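You operate a simulated robot arm through the tools that you are given. There is no shell and no other tool.

Carry out the task below with a simulated robot arm. There is one attempt and no reset: what you move stays moved.

## Task
Feed carriers 2 then 3 in at station 1, indexing once after each.
Fine: they end at stations 3 and 2, with no jam.

The check looks at the end state, three seconds after you hand in, the way a careful person would. Anything else that was tipped, shoved, dropped, spilled or broken makes it a failure.

## Robot
A 6-joint arm with a two-finger parallel gripper, fixed in place. Base frame: the origin is on the floor under the middle of its stand, x ahead of it, y to its left, z up; the work surface is at about z = 0.97. Readings come in m, rad, newtons and seconds.
With the tool pointing down near the work surface it reaches from about 0.2 to 0.66 m from the base axis. Its first joint turns from -1.152 to 1.152 rad. Payload 2.9 kg.
The TCP is the grasp point between the finger pads, 0.03 m short of the fingertips. In the tool frame z runs along the fingers and y along their closing line. Largest opening 0.11 m; finger width 0.02, thickness 0.01; the body of the gripper, 0.048 by 0.112 m, starts 0.055 m behind the TCP.
Orientation is that of the tool frame in the base frame, as [roll, pitch, yaw] about the fixed x, y, z axes, in that order (R = Rz(yaw) Ry(pitch) Rx(roll)). With the fingers straight down and closing along the base's y, the tool's x points along the base's -x, its y along +y and its z along -z.

## Interface
- The arm moves only by the tool jog_arm. Its argument "deltas" is text: rows parted by semicolons, each of 7 numbers parted by spaces: the shift along the base's x, y, z in units of 50 mm (1.0 is 50 mm), then the turn, a rotation vector about the base's x, y, z in units of 6 degrees (1.0 is 6 degrees), then the opening, from 0 (shut) to 1 (fully open). In form: tx ty tz wx wy wz gripper; .... A call has 1 to 20 rows; each row shifts and turns the commanded pose from where the row before left it. A call with a number of a shift or a turn outside -1 to 1 is refused whole. Each row takes 0.2 s and may step no farther than 0.05 m and 0.15 rad from the row before; otherwise, or with a gripper value out of range, the whole call is refused. Where a pose cannot be reached the arm comes as near as it can. A force on the tool above 90 N (or 10 N above the force at the start of the call, whichever is more), or a blocked arm, ends the call early, and 0.2 s more pass. Each finger travels about 0.108 m/s and halts on what it meets, pressing with about 43 N; the grip force reading is that of the motor and also rises with nothing between the fingers. The clock runs only during rows and for 0.2 s after the last one: add rows that do not move to give the fingers time. The reply holds the time, the measured pose of the TCP, the force on the tool along the base axes, the opening and the grip force, in the units named above and with some noise, with the torque about the TCP (base axes, N m) and any sound that the robot's microphone picked up.
- Cameras (640 x 400 px; columns grow to the right, rows downward): "scene" is fixed at [0.0855, 0.4357, 1.3913]; the picture's right is [-0.69, -0.72, 0.00], its down [-0.36, 0.34, -0.87] and it looks along [0.63, -0.60, -0.49] (base axes); focal length 287 px, centre (320, 200). "wrist" rides on the gripper at [0.072, 0.017, -0.103] in the tool frame; the picture's right is [-0.23, 0.97, 0.00], its down [-0.76, -0.18, -0.62] and it looks along [-0.61, -0.14, 0.78] (tool axes); focal length 222 px, centre (320, 200). There is no depth. A picture from a camera that has moved, and an enlarged one, comes with that camera's place and axes in the base frame and with its lens.
- capture(camera): a new picture of that camera. It takes no simulated time.
- inspect(camera, box): a new picture of the part [left, top, right, bottom] of that camera's present view, enlarged. It takes no simulated time.
- job_done(): hands the job in; it is judged then, once.

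Nothing tells you positions but the pictures and the camera data. Unless the task says otherwise, let go and move clear before handing in.

The tools are called after "Request:" as a command line: name --argument value ..., lists and objects as JSON in quotes. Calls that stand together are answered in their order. jog_arm: Moves the arm, as the interface text tells. Its arguments: {"type":"object","properties":{"deltas":{"type":"string"}},"required":["deltas"]} The other tools are called the same way: capture (camera) takes a picture; inspect (camera, box) takes an enlarged picture of a part of a camera's view; job_done () hands the job in.

At the start:

```text
time: 0.0
position: [0.388, 0.0007, 1.2632]
tool_rot: [-3.141, 0.0, 3.141]
contact_force: [0.5, -1.0, 0.1]
moment: [-0.01, -0.07, 0.05]
width: 0.1099
gripper_force: 0.1
```

scene: 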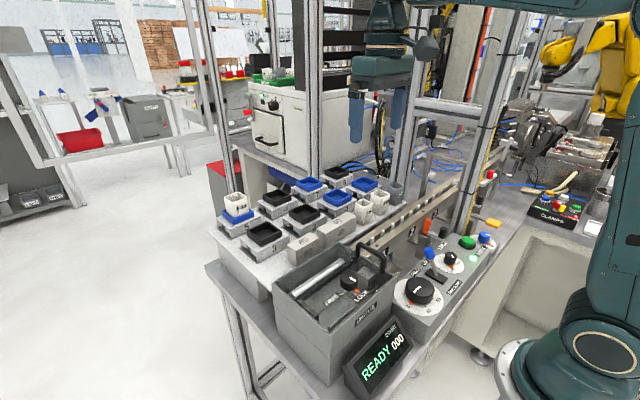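
wrist: 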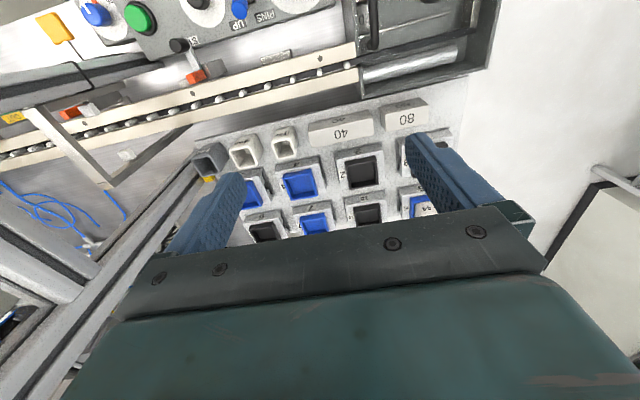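

I see a crowded work table with a bin, a rail with pins, a control panel with knobs and buttons, and a rack of carriers. I'll look closer before moving anything.

Request:
inspect --camera "scene" --box '[200, 160, 420, 300]'

Request:
inspect --camera "scene" --box '[340, 180, 520, 300]'

Request:
inspect --camera "scene" --box '[260, 230, 440, 400]'

Request:
inspect --camera "wrist" --box '[180, 80, 500, 250]'

Request:
inspect --camera "wrist" --box '[0, 0, 380, 180]'

```text
2.86 times, centred on (310, 230) of scene
camera zoom: at [0.0855, 0.4357, 1.3913], right [-0.69, -0.72, 0.0], down [-0.36, 0.34, -0.87], along [0.63, -0.6, -0.49], focal length 819 px, centre (349, 114)
```

zoom: 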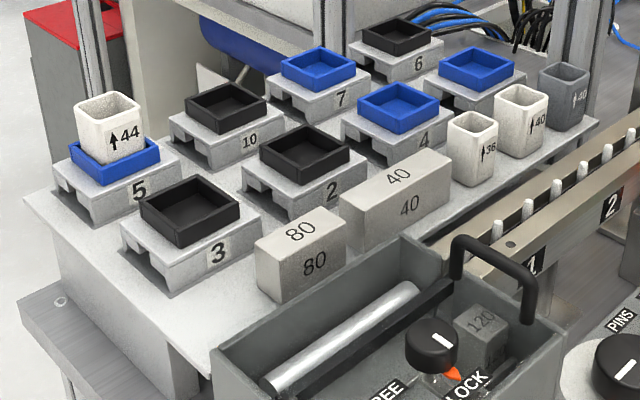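

```text
3.33 times, centred on (430, 240) of scene
camera zoom: at [0.0855, 0.4357, 1.3913], right [-0.69, -0.72, 0.0], down [-0.36, 0.34, -0.87], along [0.63, -0.6, -0.49], focal length 956 px, centre (-47, 67)
```

zoom: 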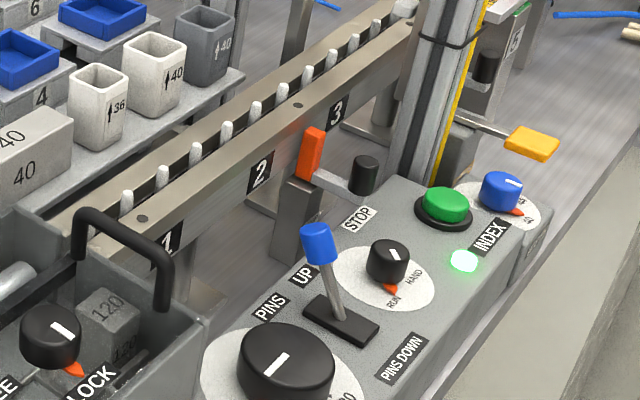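

```text
2.35 times, centred on (350, 315) of scene
camera zoom: at [0.0855, 0.4357, 1.3913], right [-0.69, -0.72, 0.0], down [-0.36, 0.34, -0.87], along [0.63, -0.6, -0.49], focal length 674 px, centre (249, -71)
```

zoom: 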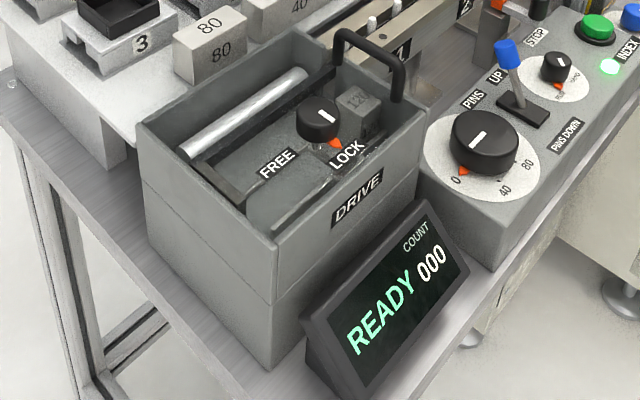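

```text
2.00 times, centred on (340, 165) of wrist
camera zoom: at [0.3153, 0.0187, 1.3663], right [0.23, 0.97, 0.0], down [0.76, -0.18, 0.62], along [0.61, -0.14, -0.78], focal length 444 px, centre (280, 270)
```

zoom: 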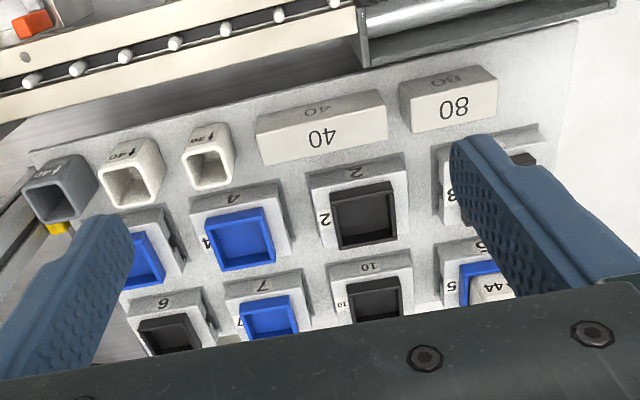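

```text
1.68 times, centred on (190, 90) of wrist
camera zoom: at [0.3153, 0.0187, 1.3663], right [0.23, 0.97, 0.0], down [0.76, -0.18, 0.62], along [0.61, -0.14, -0.78], focal length 374 px, centre (539, 385)
```

zoom: 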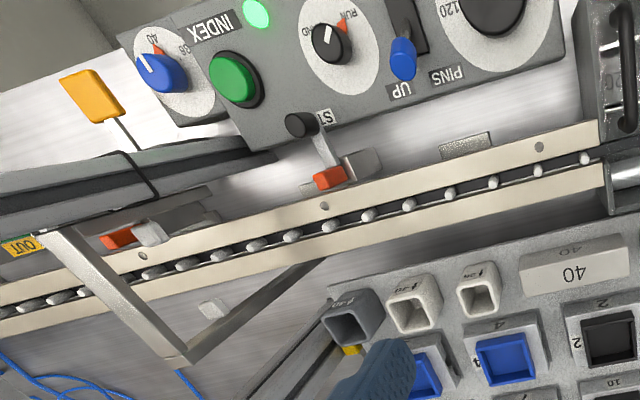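

The rail runs along y at about x=0.35, with stations 1, 2 and 3 near y=0, -0.12 and -0.24, a pitch of roughly 120 mm. The panel dials need a closer look before I decide on settings.

Request:
inspect --camera "scene" --box '[385, 260, 455, 310]'

Request:
inspect --camera "scene" --box '[410, 215, 510, 285]'

Request:
inspect --camera "scene" --box '[270, 240, 400, 340]'

Request:
inspect --camera "wrist" --box '[60, 0, 360, 60]'

Request:
inspect --camera "wrist" --box '[340, 0, 520, 100]'

Request:
inspect --camera "scene" --box '[500, 170, 600, 230]'

```text
8.00 times, centred on (420, 285) of scene
camera zoom: at [0.0855, 0.4357, 1.3913], right [-0.69, -0.72, 0.0], down [-0.36, 0.34, -0.87], along [0.63, -0.6, -0.49], focal length 2293 px, centre (-480, -480)
```

zoom: 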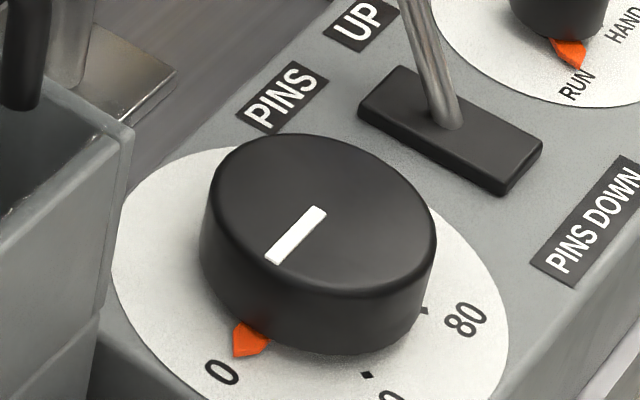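

```text
5.71 times, centred on (460, 250) of scene
camera zoom: at [0.0855, 0.4357, 1.3913], right [-0.69, -0.72, 0.0], down [-0.36, 0.34, -0.87], along [0.63, -0.6, -0.49], focal length 1638 px, centre (-480, -86)
```

zoom: 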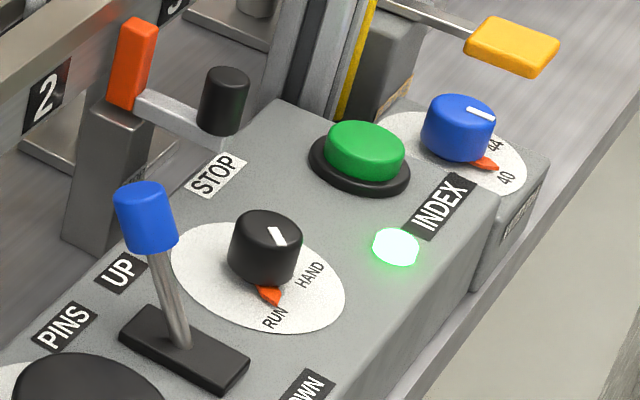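

```text
4.00 times, centred on (335, 290) of scene
camera zoom: at [0.0855, 0.4357, 1.3913], right [-0.69, -0.72, 0.0], down [-0.36, 0.34, -0.87], along [0.63, -0.6, -0.49], focal length 1147 px, centre (260, -160)
```

zoom: 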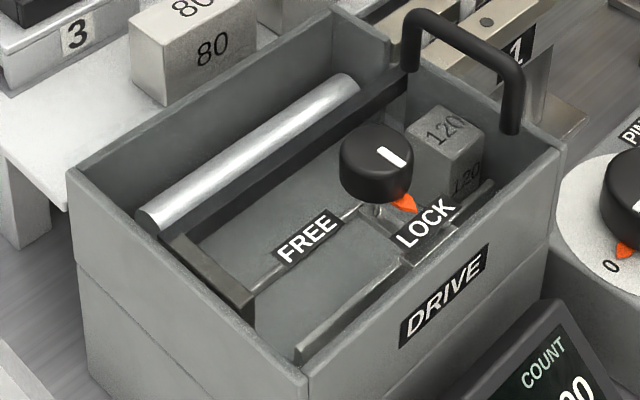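

```text
2.13 times, centred on (210, 30) of wrist
camera zoom: at [0.3153, 0.0187, 1.3663], right [0.23, 0.97, 0.0], down [0.76, -0.18, 0.62], along [0.61, -0.14, -0.78], focal length 474 px, centre (555, 563)
```

zoom: 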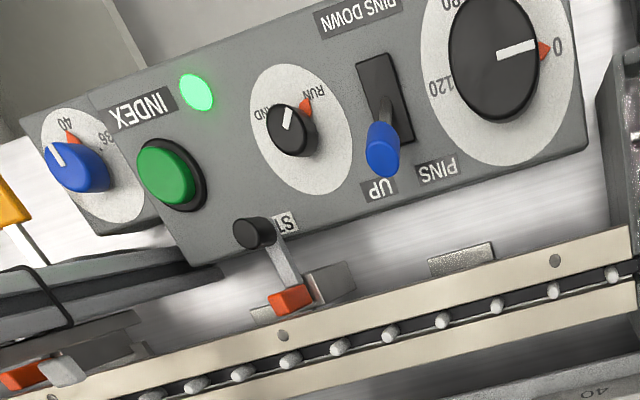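

```text
3.56 times, centred on (430, 50) of wrist
camera zoom: at [0.3153, 0.0187, 1.3663], right [0.23, 0.97, 0.0], down [0.76, -0.18, 0.62], along [0.61, -0.14, -0.78], focal length 790 px, centre (-71, 733)
```

zoom: 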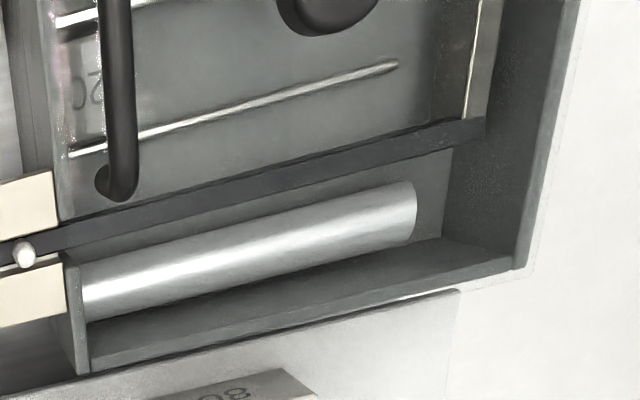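

```text
6.40 times, centred on (550, 200) of scene
camera zoom: at [0.0855, 0.4357, 1.3913], right [-0.69, -0.72, 0.0], down [-0.36, 0.34, -0.87], along [0.63, -0.6, -0.49], focal length 1834 px, centre (-1152, 200)
```

zoom: 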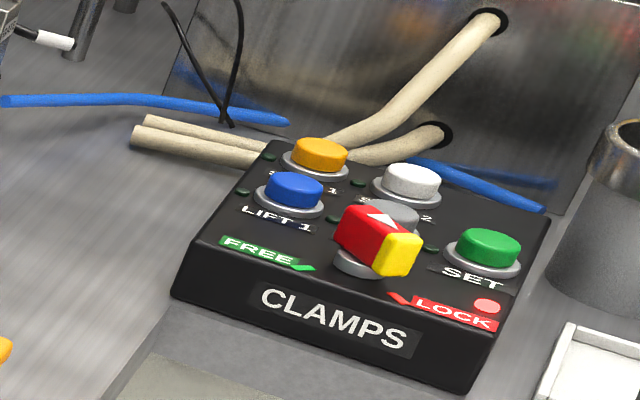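

The view zooms cleanly, so I can study the details from here: the STOP lever, the carriers' undersides, the rail near station 1 and the area further along.

Request:
inspect --camera "wrist" --box '[150, 50, 230, 100]'

Request:
inspect --camera "wrist" --box '[20, 80, 120, 140]'

Request:
inspect --camera "wrist" --box '[320, 130, 400, 230]'

Request:
inspect --camera "scene" --box '[235, 195, 330, 260]'

Request:
inspect --camera "scene" --box '[420, 130, 520, 230]'

Request:
inspect --camera "wrist" --box '[250, 40, 400, 110]'

```text
8.00 times, centred on (190, 75) of wrist
camera zoom: at [0.3153, 0.0187, 1.3663], right [0.23, 0.97, 0.0], down [0.76, -0.18, 0.62], along [0.61, -0.14, -0.78], focal length 1777 px, centre (1360, 1200)
```

zoom: 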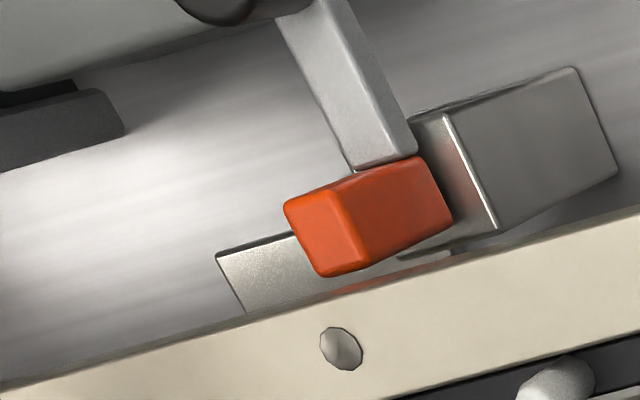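

```text
6.40 times, centred on (70, 110) of wrist
camera zoom: at [0.3153, 0.0187, 1.3663], right [0.23, 0.97, 0.0], down [0.76, -0.18, 0.62], along [0.61, -0.14, -0.78], focal length 1422 px, centre (1920, 776)
```

zoom: 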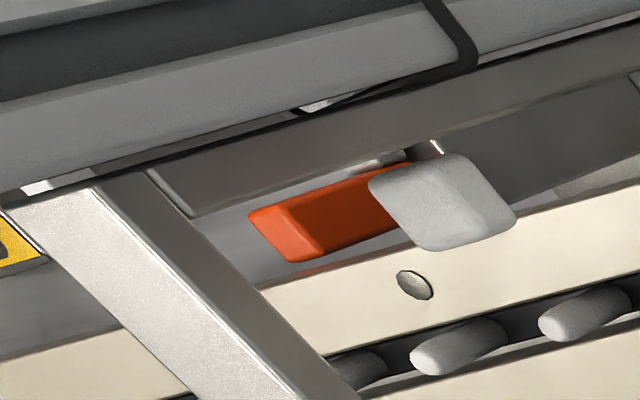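

```text
4.00 times, centred on (360, 180) of wrist
camera zoom: at [0.3153, 0.0187, 1.3663], right [0.23, 0.97, 0.0], down [0.76, -0.18, 0.62], along [0.61, -0.14, -0.78], focal length 888 px, centre (160, 280)
```

zoom: 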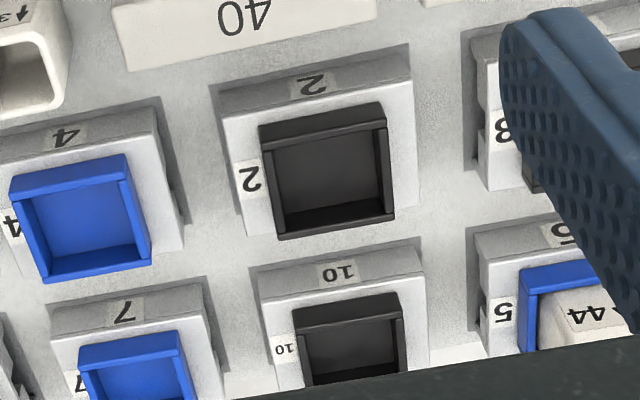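

```text
6.15 times, centred on (282, 228) of scene
camera zoom: at [0.0855, 0.4357, 1.3913], right [-0.69, -0.72, 0.0], down [-0.36, 0.34, -0.87], along [0.63, -0.6, -0.49], focal length 1764 px, centre (551, 31)
```

zoom: 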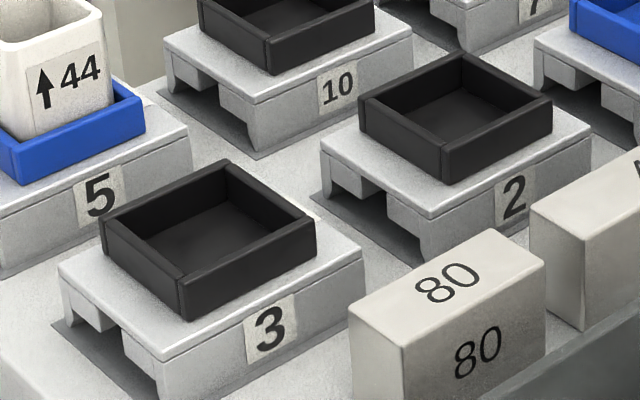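

```text
4.00 times, centred on (470, 180) of scene
camera zoom: at [0.0855, 0.4357, 1.3913], right [-0.69, -0.72, 0.0], down [-0.36, 0.34, -0.87], along [0.63, -0.6, -0.49], focal length 1147 px, centre (-280, 280)
```

zoom: 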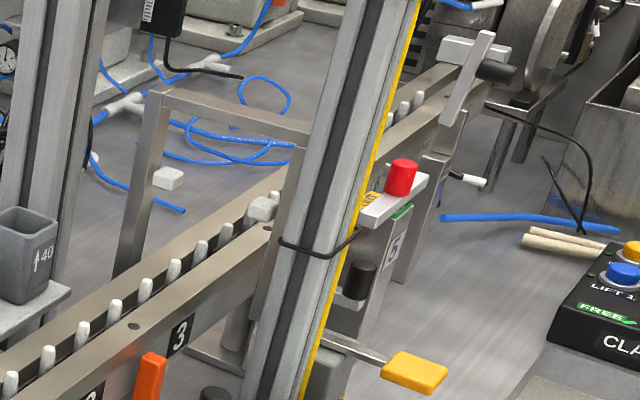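

```text
4.27 times, centred on (325, 75) of wrist
camera zoom: at [0.3153, 0.0187, 1.3663], right [0.23, 0.97, 0.0], down [0.76, -0.18, 0.62], along [0.61, -0.14, -0.78], focal length 948 px, centre (299, 733)
```

zoom: 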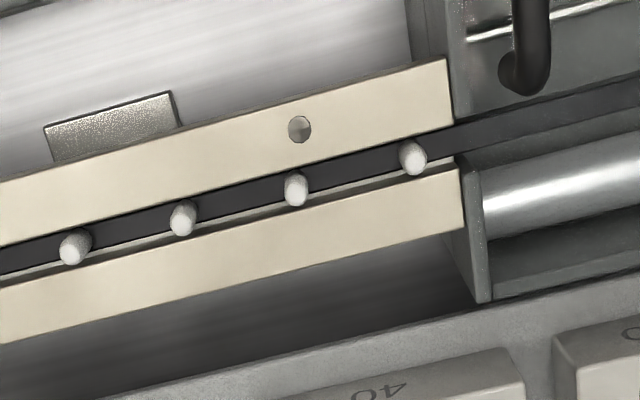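

Request:
inspect --camera "scene" --box '[240, 228, 280, 260]'

Request:
inspect --camera "scene" --box '[255, 205, 310, 240]'

Request:
inspect --camera "scene" --box '[355, 210, 425, 260]'

Request:
inspect --camera "scene" --box '[415, 195, 465, 240]'

```text
12.50 times, centred on (260, 244) of scene
camera zoom: at [0.0855, 0.4357, 1.3913], right [-0.69, -0.72, 0.0], down [-0.36, 0.34, -0.87], along [0.63, -0.6, -0.49], focal length 3583 px, centre (1070, -350)
```

zoom: 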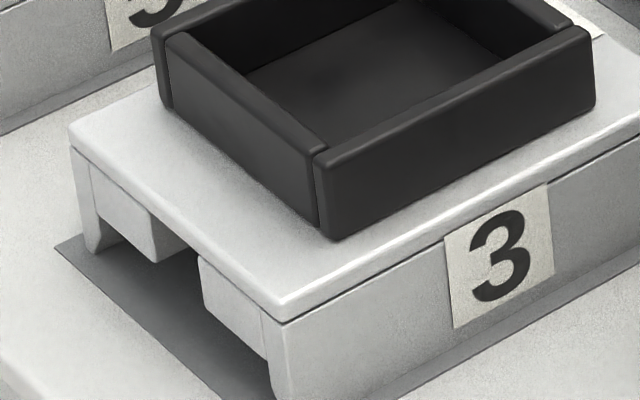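

```text
11.43 times, centred on (282, 222) of scene
camera zoom: at [0.0855, 0.4357, 1.3913], right [-0.69, -0.72, 0.0], down [-0.36, 0.34, -0.87], along [0.63, -0.6, -0.49], focal length 3276 px, centre (749, -57)
```

zoom: 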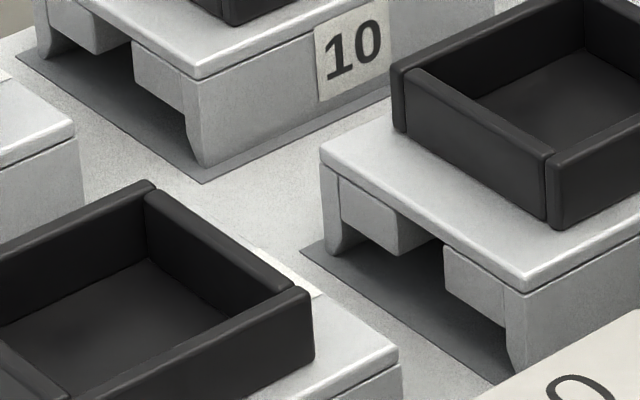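

```text
8.00 times, centred on (390, 235) of scene
camera zoom: at [0.0855, 0.4357, 1.3913], right [-0.69, -0.72, 0.0], down [-0.36, 0.34, -0.87], along [0.63, -0.6, -0.49], focal length 2293 px, centre (-240, -80)
```

zoom: 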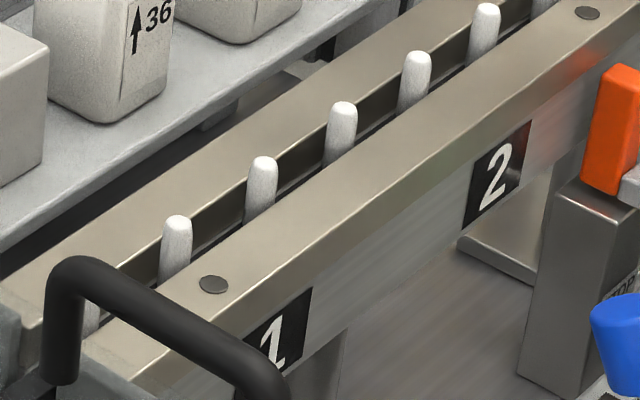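

```text
8.89 times, centred on (440, 218) of scene
camera zoom: at [0.0855, 0.4357, 1.3913], right [-0.69, -0.72, 0.0], down [-0.36, 0.34, -0.87], along [0.63, -0.6, -0.49], focal length 2548 px, centre (-747, 44)
```

zoom: 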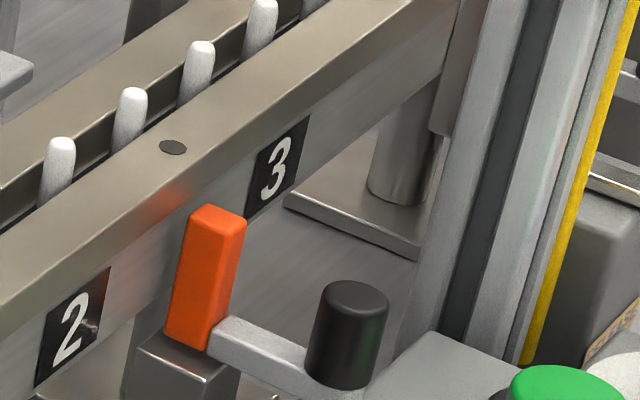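

The STOP finger (orange) stands by the front of the rail between stations 2 and 3. It may sit in the path of a carrier's skirt, so I'll move the wrist camera closer to check it, the second stop and the panel.

Request:
jog_arm --deltas "-0.6 -0.7 0 0 0 0 1; -0.6 -0.7 0 0 0 0 1; -0.6 -0.7 0 0 0 0 1; 0 0 0 0 0 0 1"

Request:
capture --camera "wrist"

Request:
inspect --camera "wrist" --box '[200, 40, 360, 140]'

Request:
inspect --camera "wrist" --box '[40, 60, 200, 160]'

```text
time: 1.0
position: [0.2978, -0.1046, 1.2614]
tool_rot: [3.142, 0.0, 3.14]
contact_force: [-0.9, 0.6, -0.1]
moment: [-0.04, -0.01, 0.02]
width: 0.1099
gripper_force: 0.1
```

```text
taken
camera wrist: at [0.2256, -0.086, 1.365], right [0.23, 0.97, 0.0], down [0.76, -0.18, 0.62], along [0.61, -0.14, -0.78], focal length 222 px, centre (320, 200)
```

wrist: 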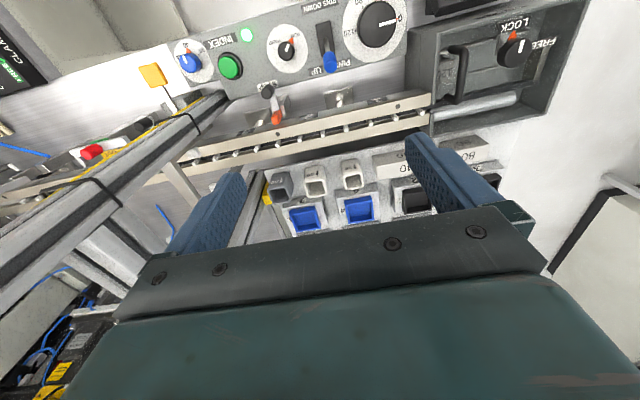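

```text
4.00 times, centred on (280, 90) of wrist
camera zoom: at [0.2256, -0.086, 1.365], right [0.23, 0.97, 0.0], down [0.76, -0.18, 0.62], along [0.61, -0.14, -0.78], focal length 888 px, centre (480, 640)
```

zoom: 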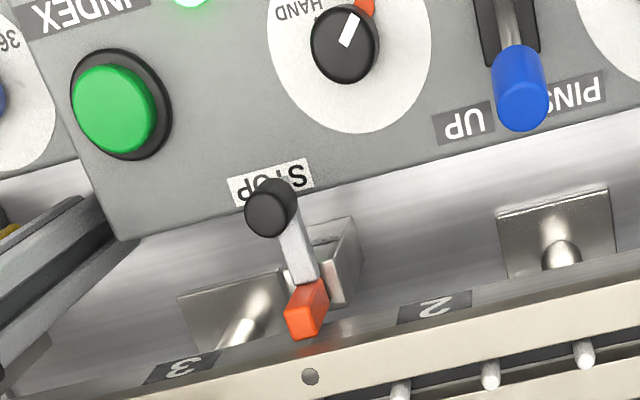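

```text
4.00 times, centred on (120, 110) of wrist
camera zoom: at [0.2256, -0.086, 1.365], right [0.23, 0.97, 0.0], down [0.76, -0.18, 0.62], along [0.61, -0.14, -0.78], focal length 888 px, centre (1120, 560)
```

zoom: 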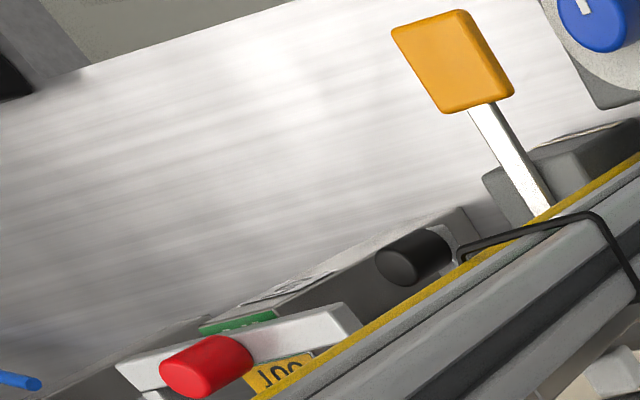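

Request:
inspect --camera "wrist" --box '[255, 70, 315, 130]'

Request:
inspect --camera "scene" --box '[425, 205, 460, 245]'

Request:
inspect --camera "scene" --box '[455, 190, 500, 235]'

Request:
inspect --camera "wrist" --box '[160, 20, 300, 90]'

Request:
inspect --camera "wrist" --box '[400, 10, 580, 140]'

```text
6.67 times, centred on (285, 100) of wrist
camera zoom: at [0.2256, -0.086, 1.365], right [0.23, 0.97, 0.0], down [0.76, -0.18, 0.62], along [0.61, -0.14, -0.78], focal length 1481 px, centre (553, 867)
```

zoom: 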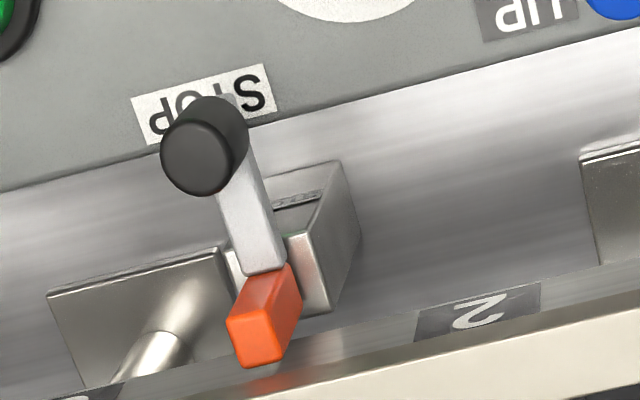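

```text
10.00 times, centred on (442, 225) of scene
camera zoom: at [0.0855, 0.4356, 1.3913], right [-0.69, -0.72, 0.0], down [-0.36, 0.34, -0.87], along [0.63, -0.6, -0.49], focal length 2866 px, centre (-905, -50)
```

zoom: 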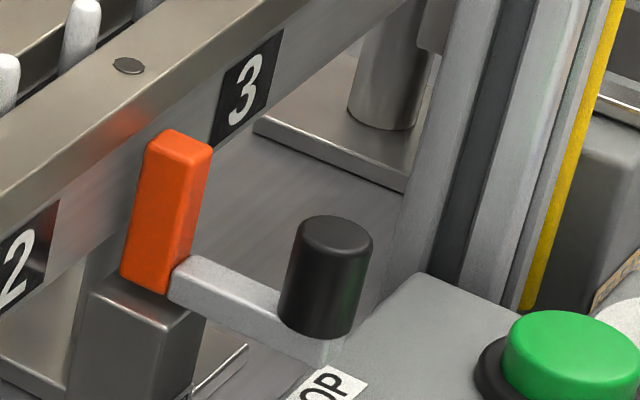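

```text
8.89 times, centred on (478, 212) of scene
camera zoom: at [0.0855, 0.4356, 1.3913], right [-0.69, -0.72, 0.0], down [-0.36, 0.34, -0.87], along [0.63, -0.6, -0.49], focal length 2548 px, centre (-1080, 89)
```

zoom: 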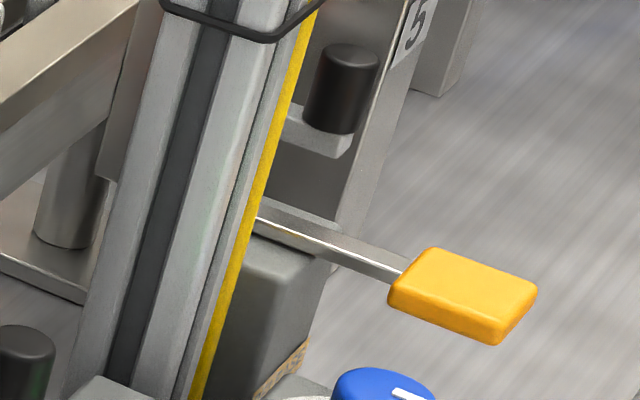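

```text
4.57 times, centred on (230, 55) of wrist
camera zoom: at [0.2256, -0.086, 1.365], right [0.23, 0.97, 0.0], down [0.76, -0.18, 0.62], along [0.61, -0.14, -0.78], focal length 1015 px, centre (731, 863)
```

zoom: 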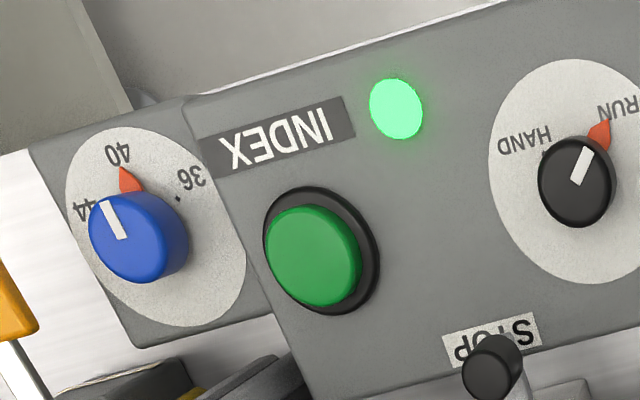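

```text
3.08 times, centred on (490, 75) of wrist
camera zoom: at [0.2256, -0.086, 1.365], right [0.23, 0.97, 0.0], down [0.76, -0.18, 0.62], along [0.61, -0.14, -0.78], focal length 684 px, centre (-203, 585)
```

zoom: 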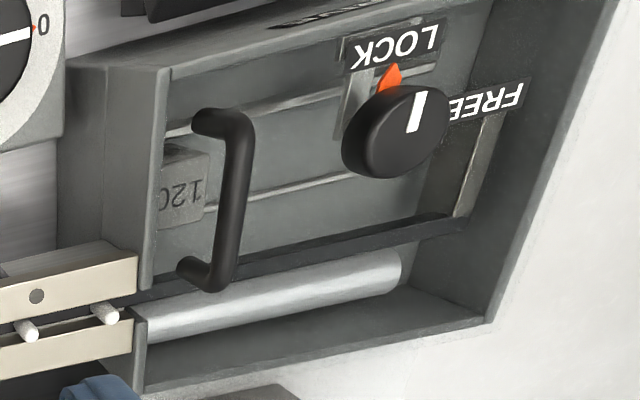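

Both STOP fingers look vertical, with their tops slightly below the rail top. Next I'll look at the rack from above, to plan the grasps and measure the carriers.

Request:
jog_arm --deltas "0.7 0.6 0 0 0 0 1; 0.7 0.6 0 0 0 0 1; 0.7 0.6 0 0 0 0 1; 0.7 0.6 0 0 0 0 1; 0.7 0.6 0 0 0 0 1; 0 0 0 0 0 0 1"

Request:
capture --camera "wrist"

Request:
inspect --camera "wrist" --box '[240, 20, 440, 145]'

Request:
capture --camera "scene"

```text
time: 2.4
position: [0.4729, 0.0468, 1.263]
tool_rot: [3.142, -0.002, 3.141]
contact_force: [0.7, 0.3, 1.3]
moment: [-0.02, 0.01, 0.03]
width: 0.1104
gripper_force: 0.1
```

```text
taken
camera wrist: at [0.4008, 0.0641, 1.3668], right [0.23, 0.97, 0.0], down [0.76, -0.18, 0.62], along [0.61, -0.14, -0.78], focal length 222 px, centre (320, 200)
```

wrist: 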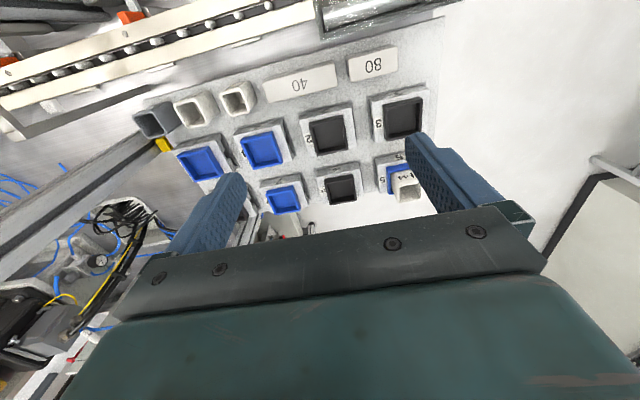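

```text
3.20 times, centred on (340, 82) of wrist
camera zoom: at [0.4008, 0.0641, 1.3668], right [0.23, 0.97, 0.0], down [0.76, -0.18, 0.62], along [0.61, -0.14, -0.78], focal length 711 px, centre (256, 576)
```

zoom: 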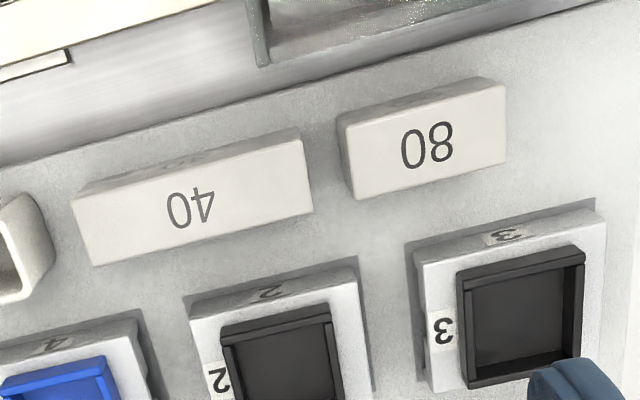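

```text
taken
```

scene: 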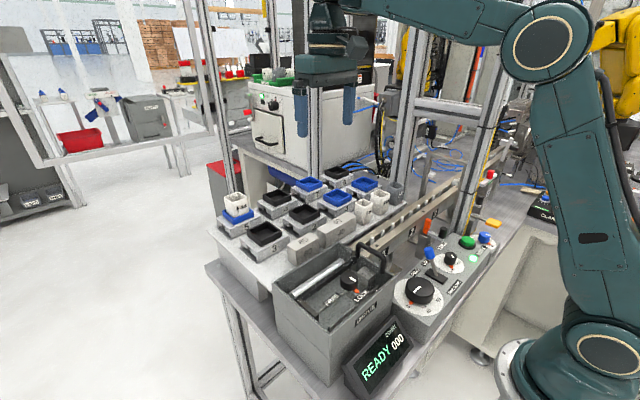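

Request:
inspect --camera "wrist" --box '[295, 95, 360, 160]'

Request:
inspect --camera "wrist" --box '[365, 80, 440, 150]'

Request:
inspect --camera "scene" --box '[285, 200, 340, 240]'

Request:
inspect --camera "scene" --box '[235, 215, 300, 270]'

```text
6.15 times, centred on (328, 128) of wrist
camera zoom: at [0.4008, 0.0641, 1.3668], right [0.23, 0.97, 0.0], down [0.76, -0.18, 0.62], along [0.61, -0.14, -0.78], focal length 1367 px, centre (274, 646)
```

zoom: 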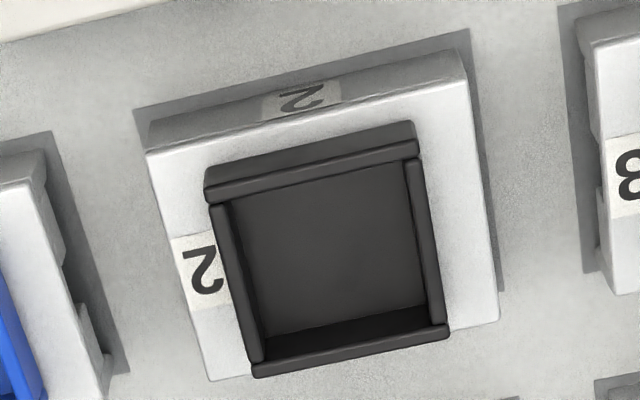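

```text
5.71 times, centred on (402, 115) of wrist
camera zoom: at [0.4008, 0.0641, 1.3668], right [0.23, 0.97, 0.0], down [0.76, -0.18, 0.62], along [0.61, -0.14, -0.78], focal length 1269 px, centre (-151, 686)
```

zoom: 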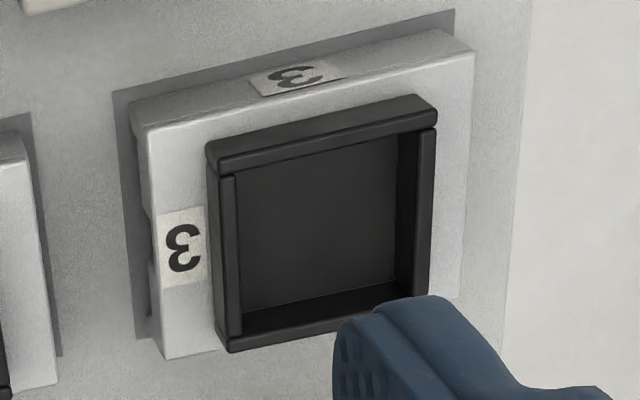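

```text
10.00 times, centred on (312, 220) of scene
camera zoom: at [0.0855, 0.4357, 1.3913], right [-0.69, -0.72, 0.0], down [-0.36, 0.34, -0.87], along [0.63, -0.6, -0.49], focal length 2866 px, centre (395, 0)
```

zoom: 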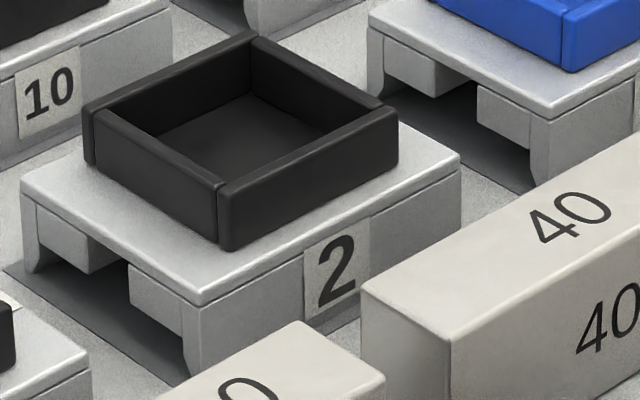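

```text
7.27 times, centred on (268, 242) of scene
camera zoom: at [0.0855, 0.4357, 1.3913], right [-0.69, -0.72, 0.0], down [-0.36, 0.34, -0.87], along [0.63, -0.6, -0.49], focal length 2085 px, centre (702, -109)
```

zoom: 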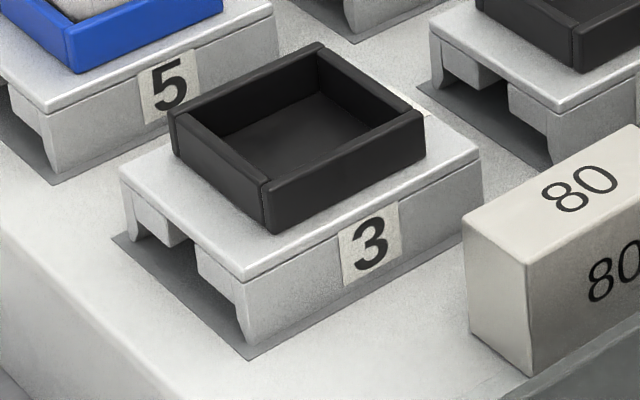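

Carriers measure about 70 × 86 mm and sit on z ≈ 0.97. Carrier 2's centre is near (0.549, 0.045) and its plate top near z = 0.998. I'll turn the gripper 90° to close along x and move over carrier 2, staying high.

Request:
jog_arm --deltas "0.1 0 0 0 0 -1 1; 0.1 0 0 0 0 -1 1; 0.1 0 0 0 0 -1 1; 0.1 0 0 0 0 -1 1; 0.1 0 0 0 0 -1 1; 0.1 0 0 0 0 -1 1; 0.1 0 0 0 0 -1 1; 0.1 0 0 0 0 -1 1; 0.1 0 0 0 0 -1 1; 0.1 0 0 0 0 -1 1; 0.1 0 0 0 0 -1 1; 0.1 0 0 0 0 -1 1; 0.1 0 0 0 0 -1 1; 0.1 0 0 0 0 -1 1; 0.1 0 0 0 0 -1 1; 0 0 0 0 0 0 1"

Request:
capture --camera "wrist"

Request:
capture --camera "scene"

```text
time: 5.8
position: [0.546, 0.0463, 1.2616]
tool_rot: [3.139, 0.0, 1.569]
contact_force: [1.1, 0.1, 0.1]
moment: [-0.01, -0.02, -0.01]
width: 0.1101
gripper_force: 0.1
```

```text
taken
camera wrist: at [0.5631, 0.1193, 1.3638], right [0.97, -0.23, 0.0], down [-0.18, -0.76, 0.62], along [-0.14, -0.61, -0.78], focal length 222 px, centre (320, 200)
```

wrist: 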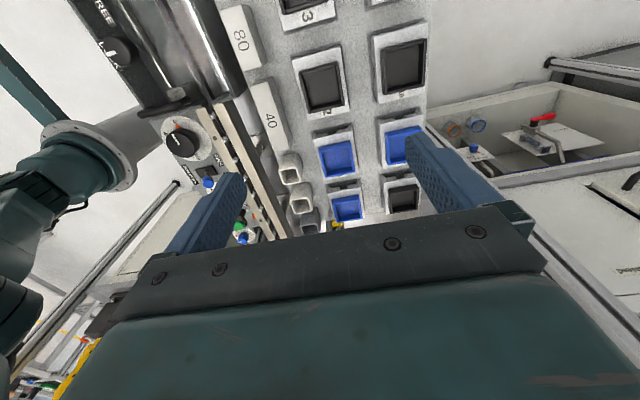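

```text
taken
```

scene: 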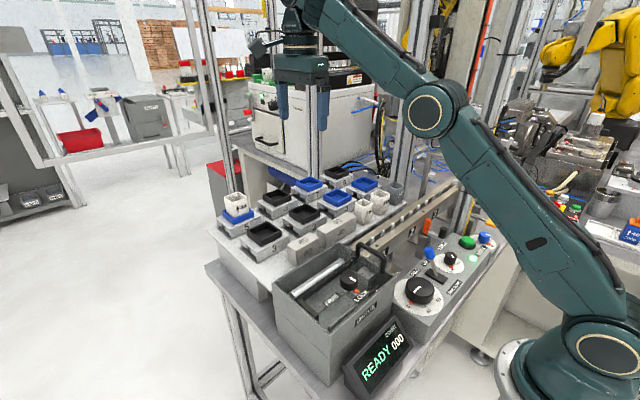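

The gripper now closes along x, directly above carrier 2. I'll descend partway and check alignment.

Request:
jog_arm --deltas "0.06 -0.03 -0.8 0 0 0 1; 0 0 -0.8 0 0 0 1; 0 0 -0.8 0 0 0 1; 0 0 -0.8 0 0 0 1; 0 0 0 0 0 0 1"

Request:
capture --camera "wrist"

Request:
inspect --camera "scene" --box '[250, 150, 370, 250]'

```text
time: 7.0
position: [0.5526, 0.0437, 1.1035]
tool_rot: [-3.141, 0.0, 1.571]
contact_force: [0.6, 0.6, 0.8]
moment: [-0.02, 0.0, 0.0]
width: 0.1102
gripper_force: 0.1
```

```text
taken
camera wrist: at [0.5691, 0.1159, 1.2064], right [0.97, -0.23, 0.0], down [-0.18, -0.76, 0.62], along [-0.14, -0.61, -0.78], focal length 222 px, centre (320, 200)
```

wrist: 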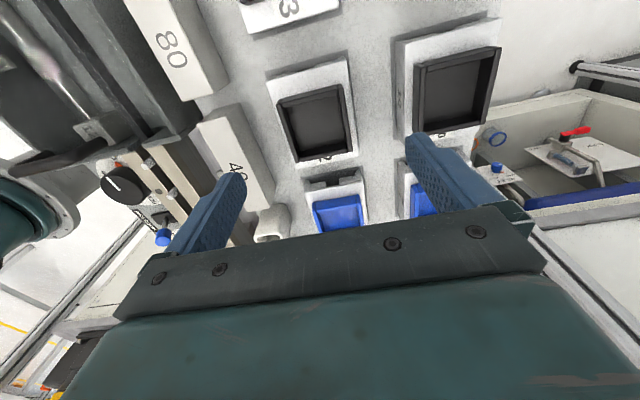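

```text
4.00 times, centred on (310, 200) of scene
camera zoom: at [0.0855, 0.4357, 1.3913], right [-0.69, -0.72, 0.0], down [-0.36, 0.34, -0.87], along [0.63, -0.6, -0.49], focal length 1147 px, centre (360, 200)
```

zoom: 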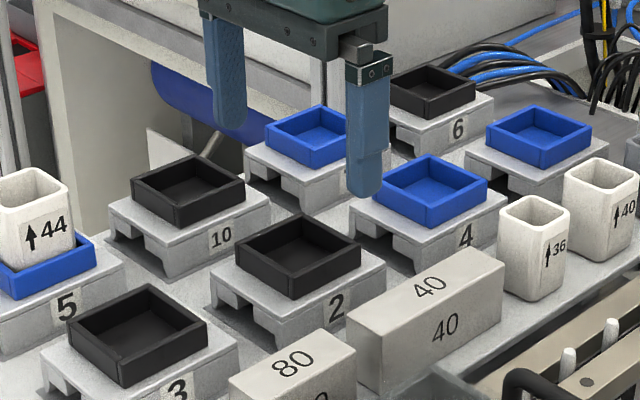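

Request:
inspect --camera "wrist" --box '[240, 40, 400, 190]'

Request:
inspect --camera "wrist" --box '[140, 100, 480, 290]'

```text
2.67 times, centred on (320, 115) of wrist
camera zoom: at [0.5691, 0.1159, 1.2064], right [0.97, -0.23, 0.0], down [-0.18, -0.76, 0.62], along [-0.14, -0.61, -0.78], focal length 592 px, centre (320, 427)
```

zoom: 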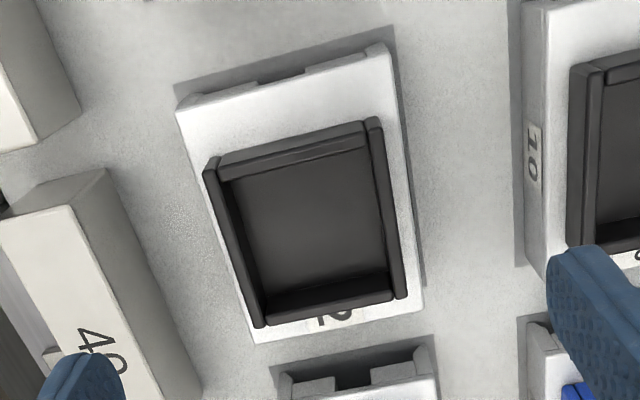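

```text
1.88 times, centred on (310, 195) of wrist
camera zoom: at [0.5691, 0.1159, 1.2064], right [0.97, -0.23, 0.0], down [-0.18, -0.76, 0.62], along [-0.14, -0.61, -0.78], focal length 418 px, centre (339, 209)
```

zoom: 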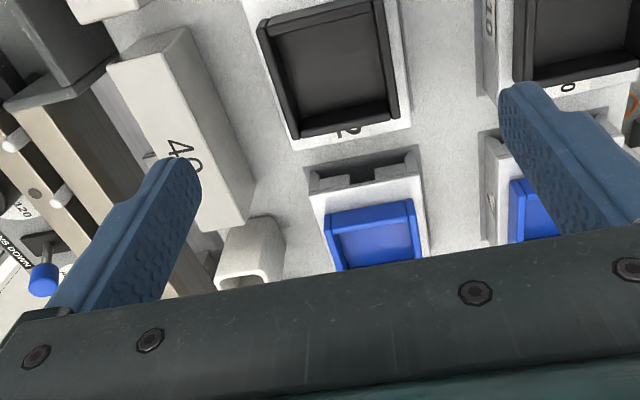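

Request:
jog_arm --deltas "-0.02 0.04 -0.7 0 0 0 1; 0 0 -0.7 0 0 0 1; 0 0 -0.4 0 0 0 1; 0 0 -0.15 0 0 0 1; 0 0 0 0 0 0 1"

Request:
inspect --camera "scene" --box '[270, 180, 350, 240]'

Request:
capture --camera "wrist"

```text
time: 8.2
position: [0.5485, 0.0473, 1.0054]
tool_rot: [3.141, 0.0, 1.57]
contact_force: [0.7, -0.9, -0.4]
moment: [-0.02, 0.0, -0.02]
width: 0.1098
gripper_force: 0.0
```

```text
6.67 times, centred on (310, 210) of scene
camera zoom: at [0.0855, 0.4357, 1.3913], right [-0.69, -0.72, 0.0], down [-0.36, 0.34, -0.87], along [0.63, -0.6, -0.49], focal length 1911 px, centre (387, 133)
```

zoom: 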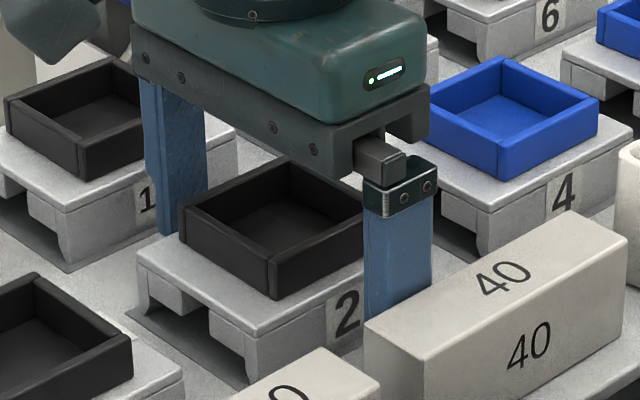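

```text
taken
camera wrist: at [0.5655, 0.1196, 1.1082], right [0.97, -0.23, 0.0], down [-0.18, -0.76, 0.62], along [-0.14, -0.61, -0.78], focal length 222 px, centre (320, 200)
```

wrist: 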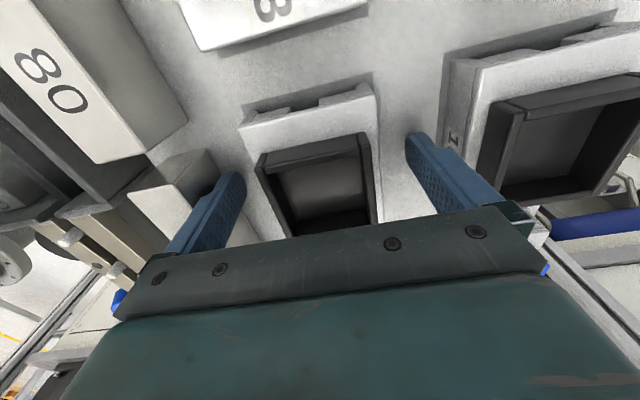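

The fingers straddle carrier 2's two long skirts with clearance all round. I'll close now.

Request:
jog_arm --deltas "0 0 0 0 0 0 0.8; 0 0 0 0 0 0 0.6; 0 0 0 0 0 0 0.5; 0 0 0 0 0 0 0.5; 0 0 0 0 0 0 0.5"

Request:
inspect --camera "scene" --box '[270, 180, 350, 240]'

```text
time: 9.4
position: [0.5485, 0.0468, 1.0051]
tool_rot: [3.14, -0.001, 1.57]
contact_force: [1.9, -0.6, 0.7]
moment: [0.05, -0.11, -0.03]
width: 0.0699
gripper_force: 43.2
```

```text
6.67 times, centred on (310, 210) of scene
camera zoom: at [0.0856, 0.4357, 1.3913], right [-0.69, -0.72, 0.0], down [-0.36, 0.34, -0.87], along [0.63, -0.6, -0.49], focal length 1911 px, centre (387, 133)
```

zoom: 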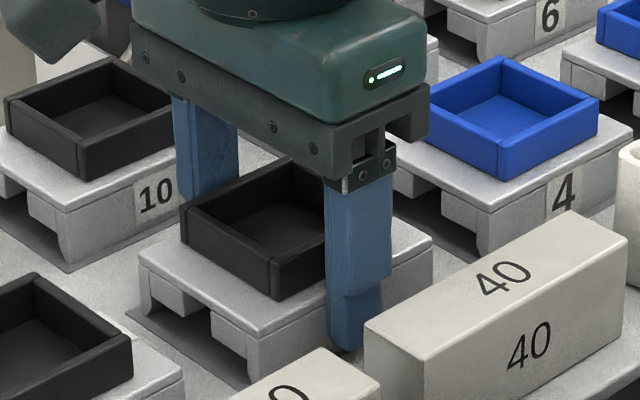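

I have carrier 2 gripped, 70 mm wide. I'll lift it straight up.

Request:
jog_arm --deltas "0 0 0.2 0 0 0 0.5; 0 0 0.5 0 0 0 0.5; 0 0 0.8 0 0 0 0.5; 0 0 0.8 0 0 0 0.5; 0 0 0.8 0 0 0 0.5; 0 0 0.8 0 0 0 0.5; 0 0 0 0 0 0 0.5"

Request:
capture --camera "scene"

Request:
inspect --camera "scene" --box '[270, 60, 370, 140]'

```text
time: 11.0
position: [0.5479, 0.049, 1.2022]
tool_rot: [3.141, 0.0, 1.572]
contact_force: [-0.5, 0.1, 0.5]
moment: [0.01, 0.01, -0.03]
width: 0.0549
gripper_force: 0.0
```

```text
taken
```

scene: 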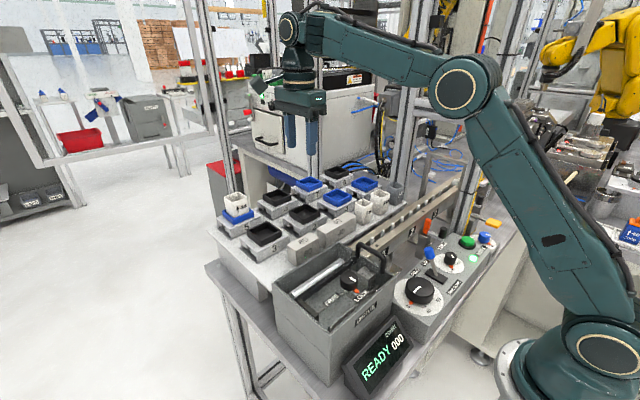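

```text
5.00 times, centred on (320, 100) of scene
camera zoom: at [0.0855, 0.4357, 1.3913], right [-0.69, -0.72, 0.0], down [-0.36, 0.34, -0.87], along [0.63, -0.6, -0.49], focal length 1433 px, centre (320, 700)
```

zoom: 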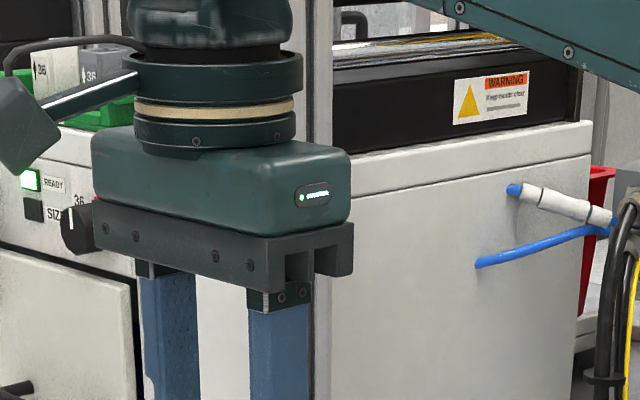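

The grip slipped: the fingers shut to 55 mm and carrier 2 stayed behind. I'll check whether it moved.

Request:
inspect --camera "scene" --box '[270, 190, 350, 250]'

Request:
inspect --camera "wrist" --box '[240, 40, 400, 190]'

Request:
capture --camera "wrist"

```text
6.67 times, centred on (310, 220) of scene
camera zoom: at [0.0855, 0.4357, 1.3913], right [-0.69, -0.72, 0.0], down [-0.36, 0.34, -0.87], along [0.63, -0.6, -0.49], focal length 1911 px, centre (387, 67)
```

zoom: 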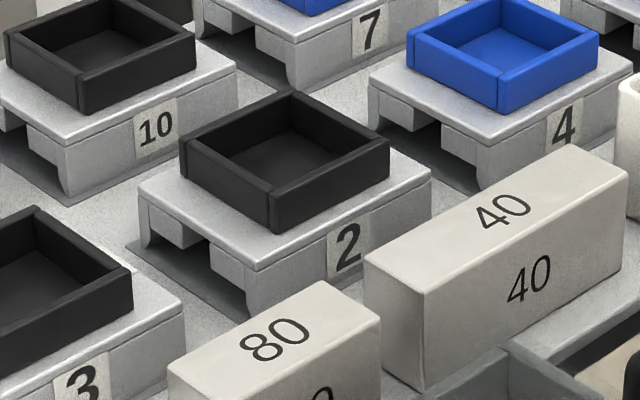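

```text
2.67 times, centred on (320, 115) of wrist
camera zoom: at [0.566, 0.1217, 1.3048], right [0.97, -0.23, 0.0], down [-0.18, -0.76, 0.62], along [-0.14, -0.61, -0.78], focal length 592 px, centre (320, 427)
```

zoom: 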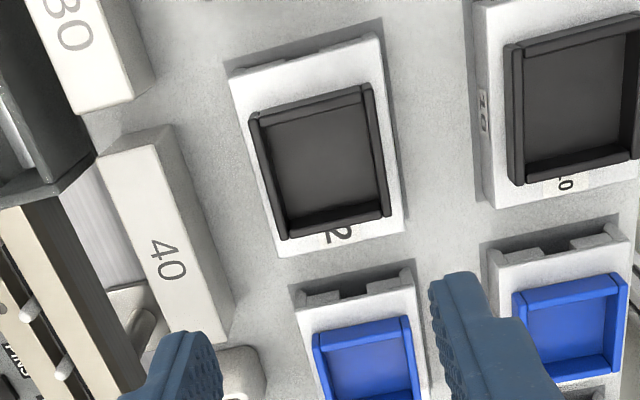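

```text
taken
camera wrist: at [0.566, 0.1217, 1.3048], right [0.97, -0.23, 0.0], down [-0.18, -0.76, 0.62], along [-0.14, -0.61, -0.78], focal length 222 px, centre (320, 200)
```

wrist: 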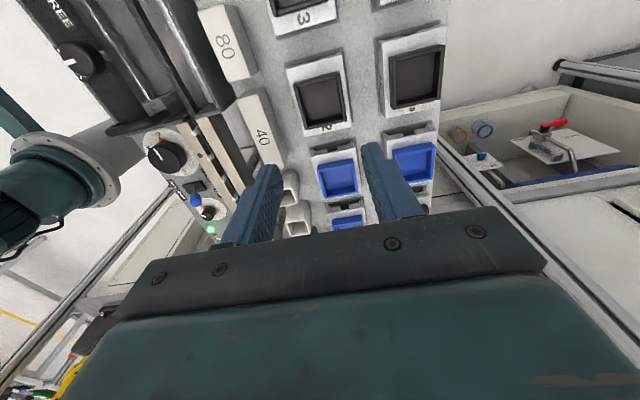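

Carrier 2 is still seated on its mark, undisturbed. I'll go down again, grip with a full-close command and lift very slowly while watching the forces.

Request:
jog_arm --deltas "0.02 -0.04 -0.8 0 0 0 1; 0 0 -0.8 0 0 0 1; 0 0 -0.8 0 0 0 1; 0 0 -0.8 0 0 0 1; 0 0 -0.5 0 0 0 1; 0 0 -0.24 0 0 0 1; 0 0 0 0 0 0 1"

Request:
inspect --camera "scene" --box '[270, 180, 350, 240]'

```text
time: 12.6
position: [0.5537, 0.0454, 1.0023]
tool_rot: [-3.141, 0.0, 1.57]
contact_force: [-0.5, -0.9, -0.1]
moment: [0.0, 0.0, 0.02]
width: 0.1101
gripper_force: 0.0
```

```text
6.67 times, centred on (310, 210) of scene
camera zoom: at [0.0855, 0.4357, 1.3913], right [-0.69, -0.72, 0.0], down [-0.36, 0.34, -0.87], along [0.63, -0.6, -0.49], focal length 1911 px, centre (387, 133)
```

zoom: 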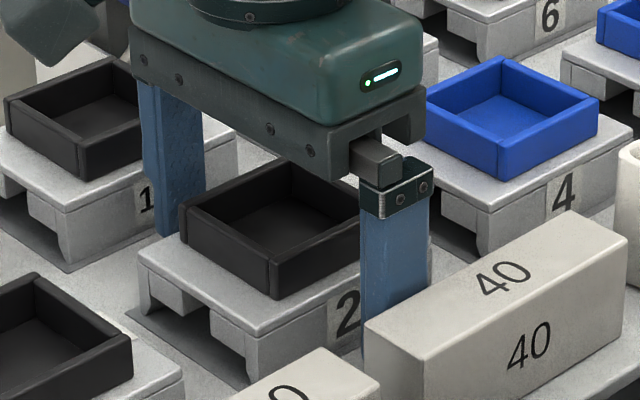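

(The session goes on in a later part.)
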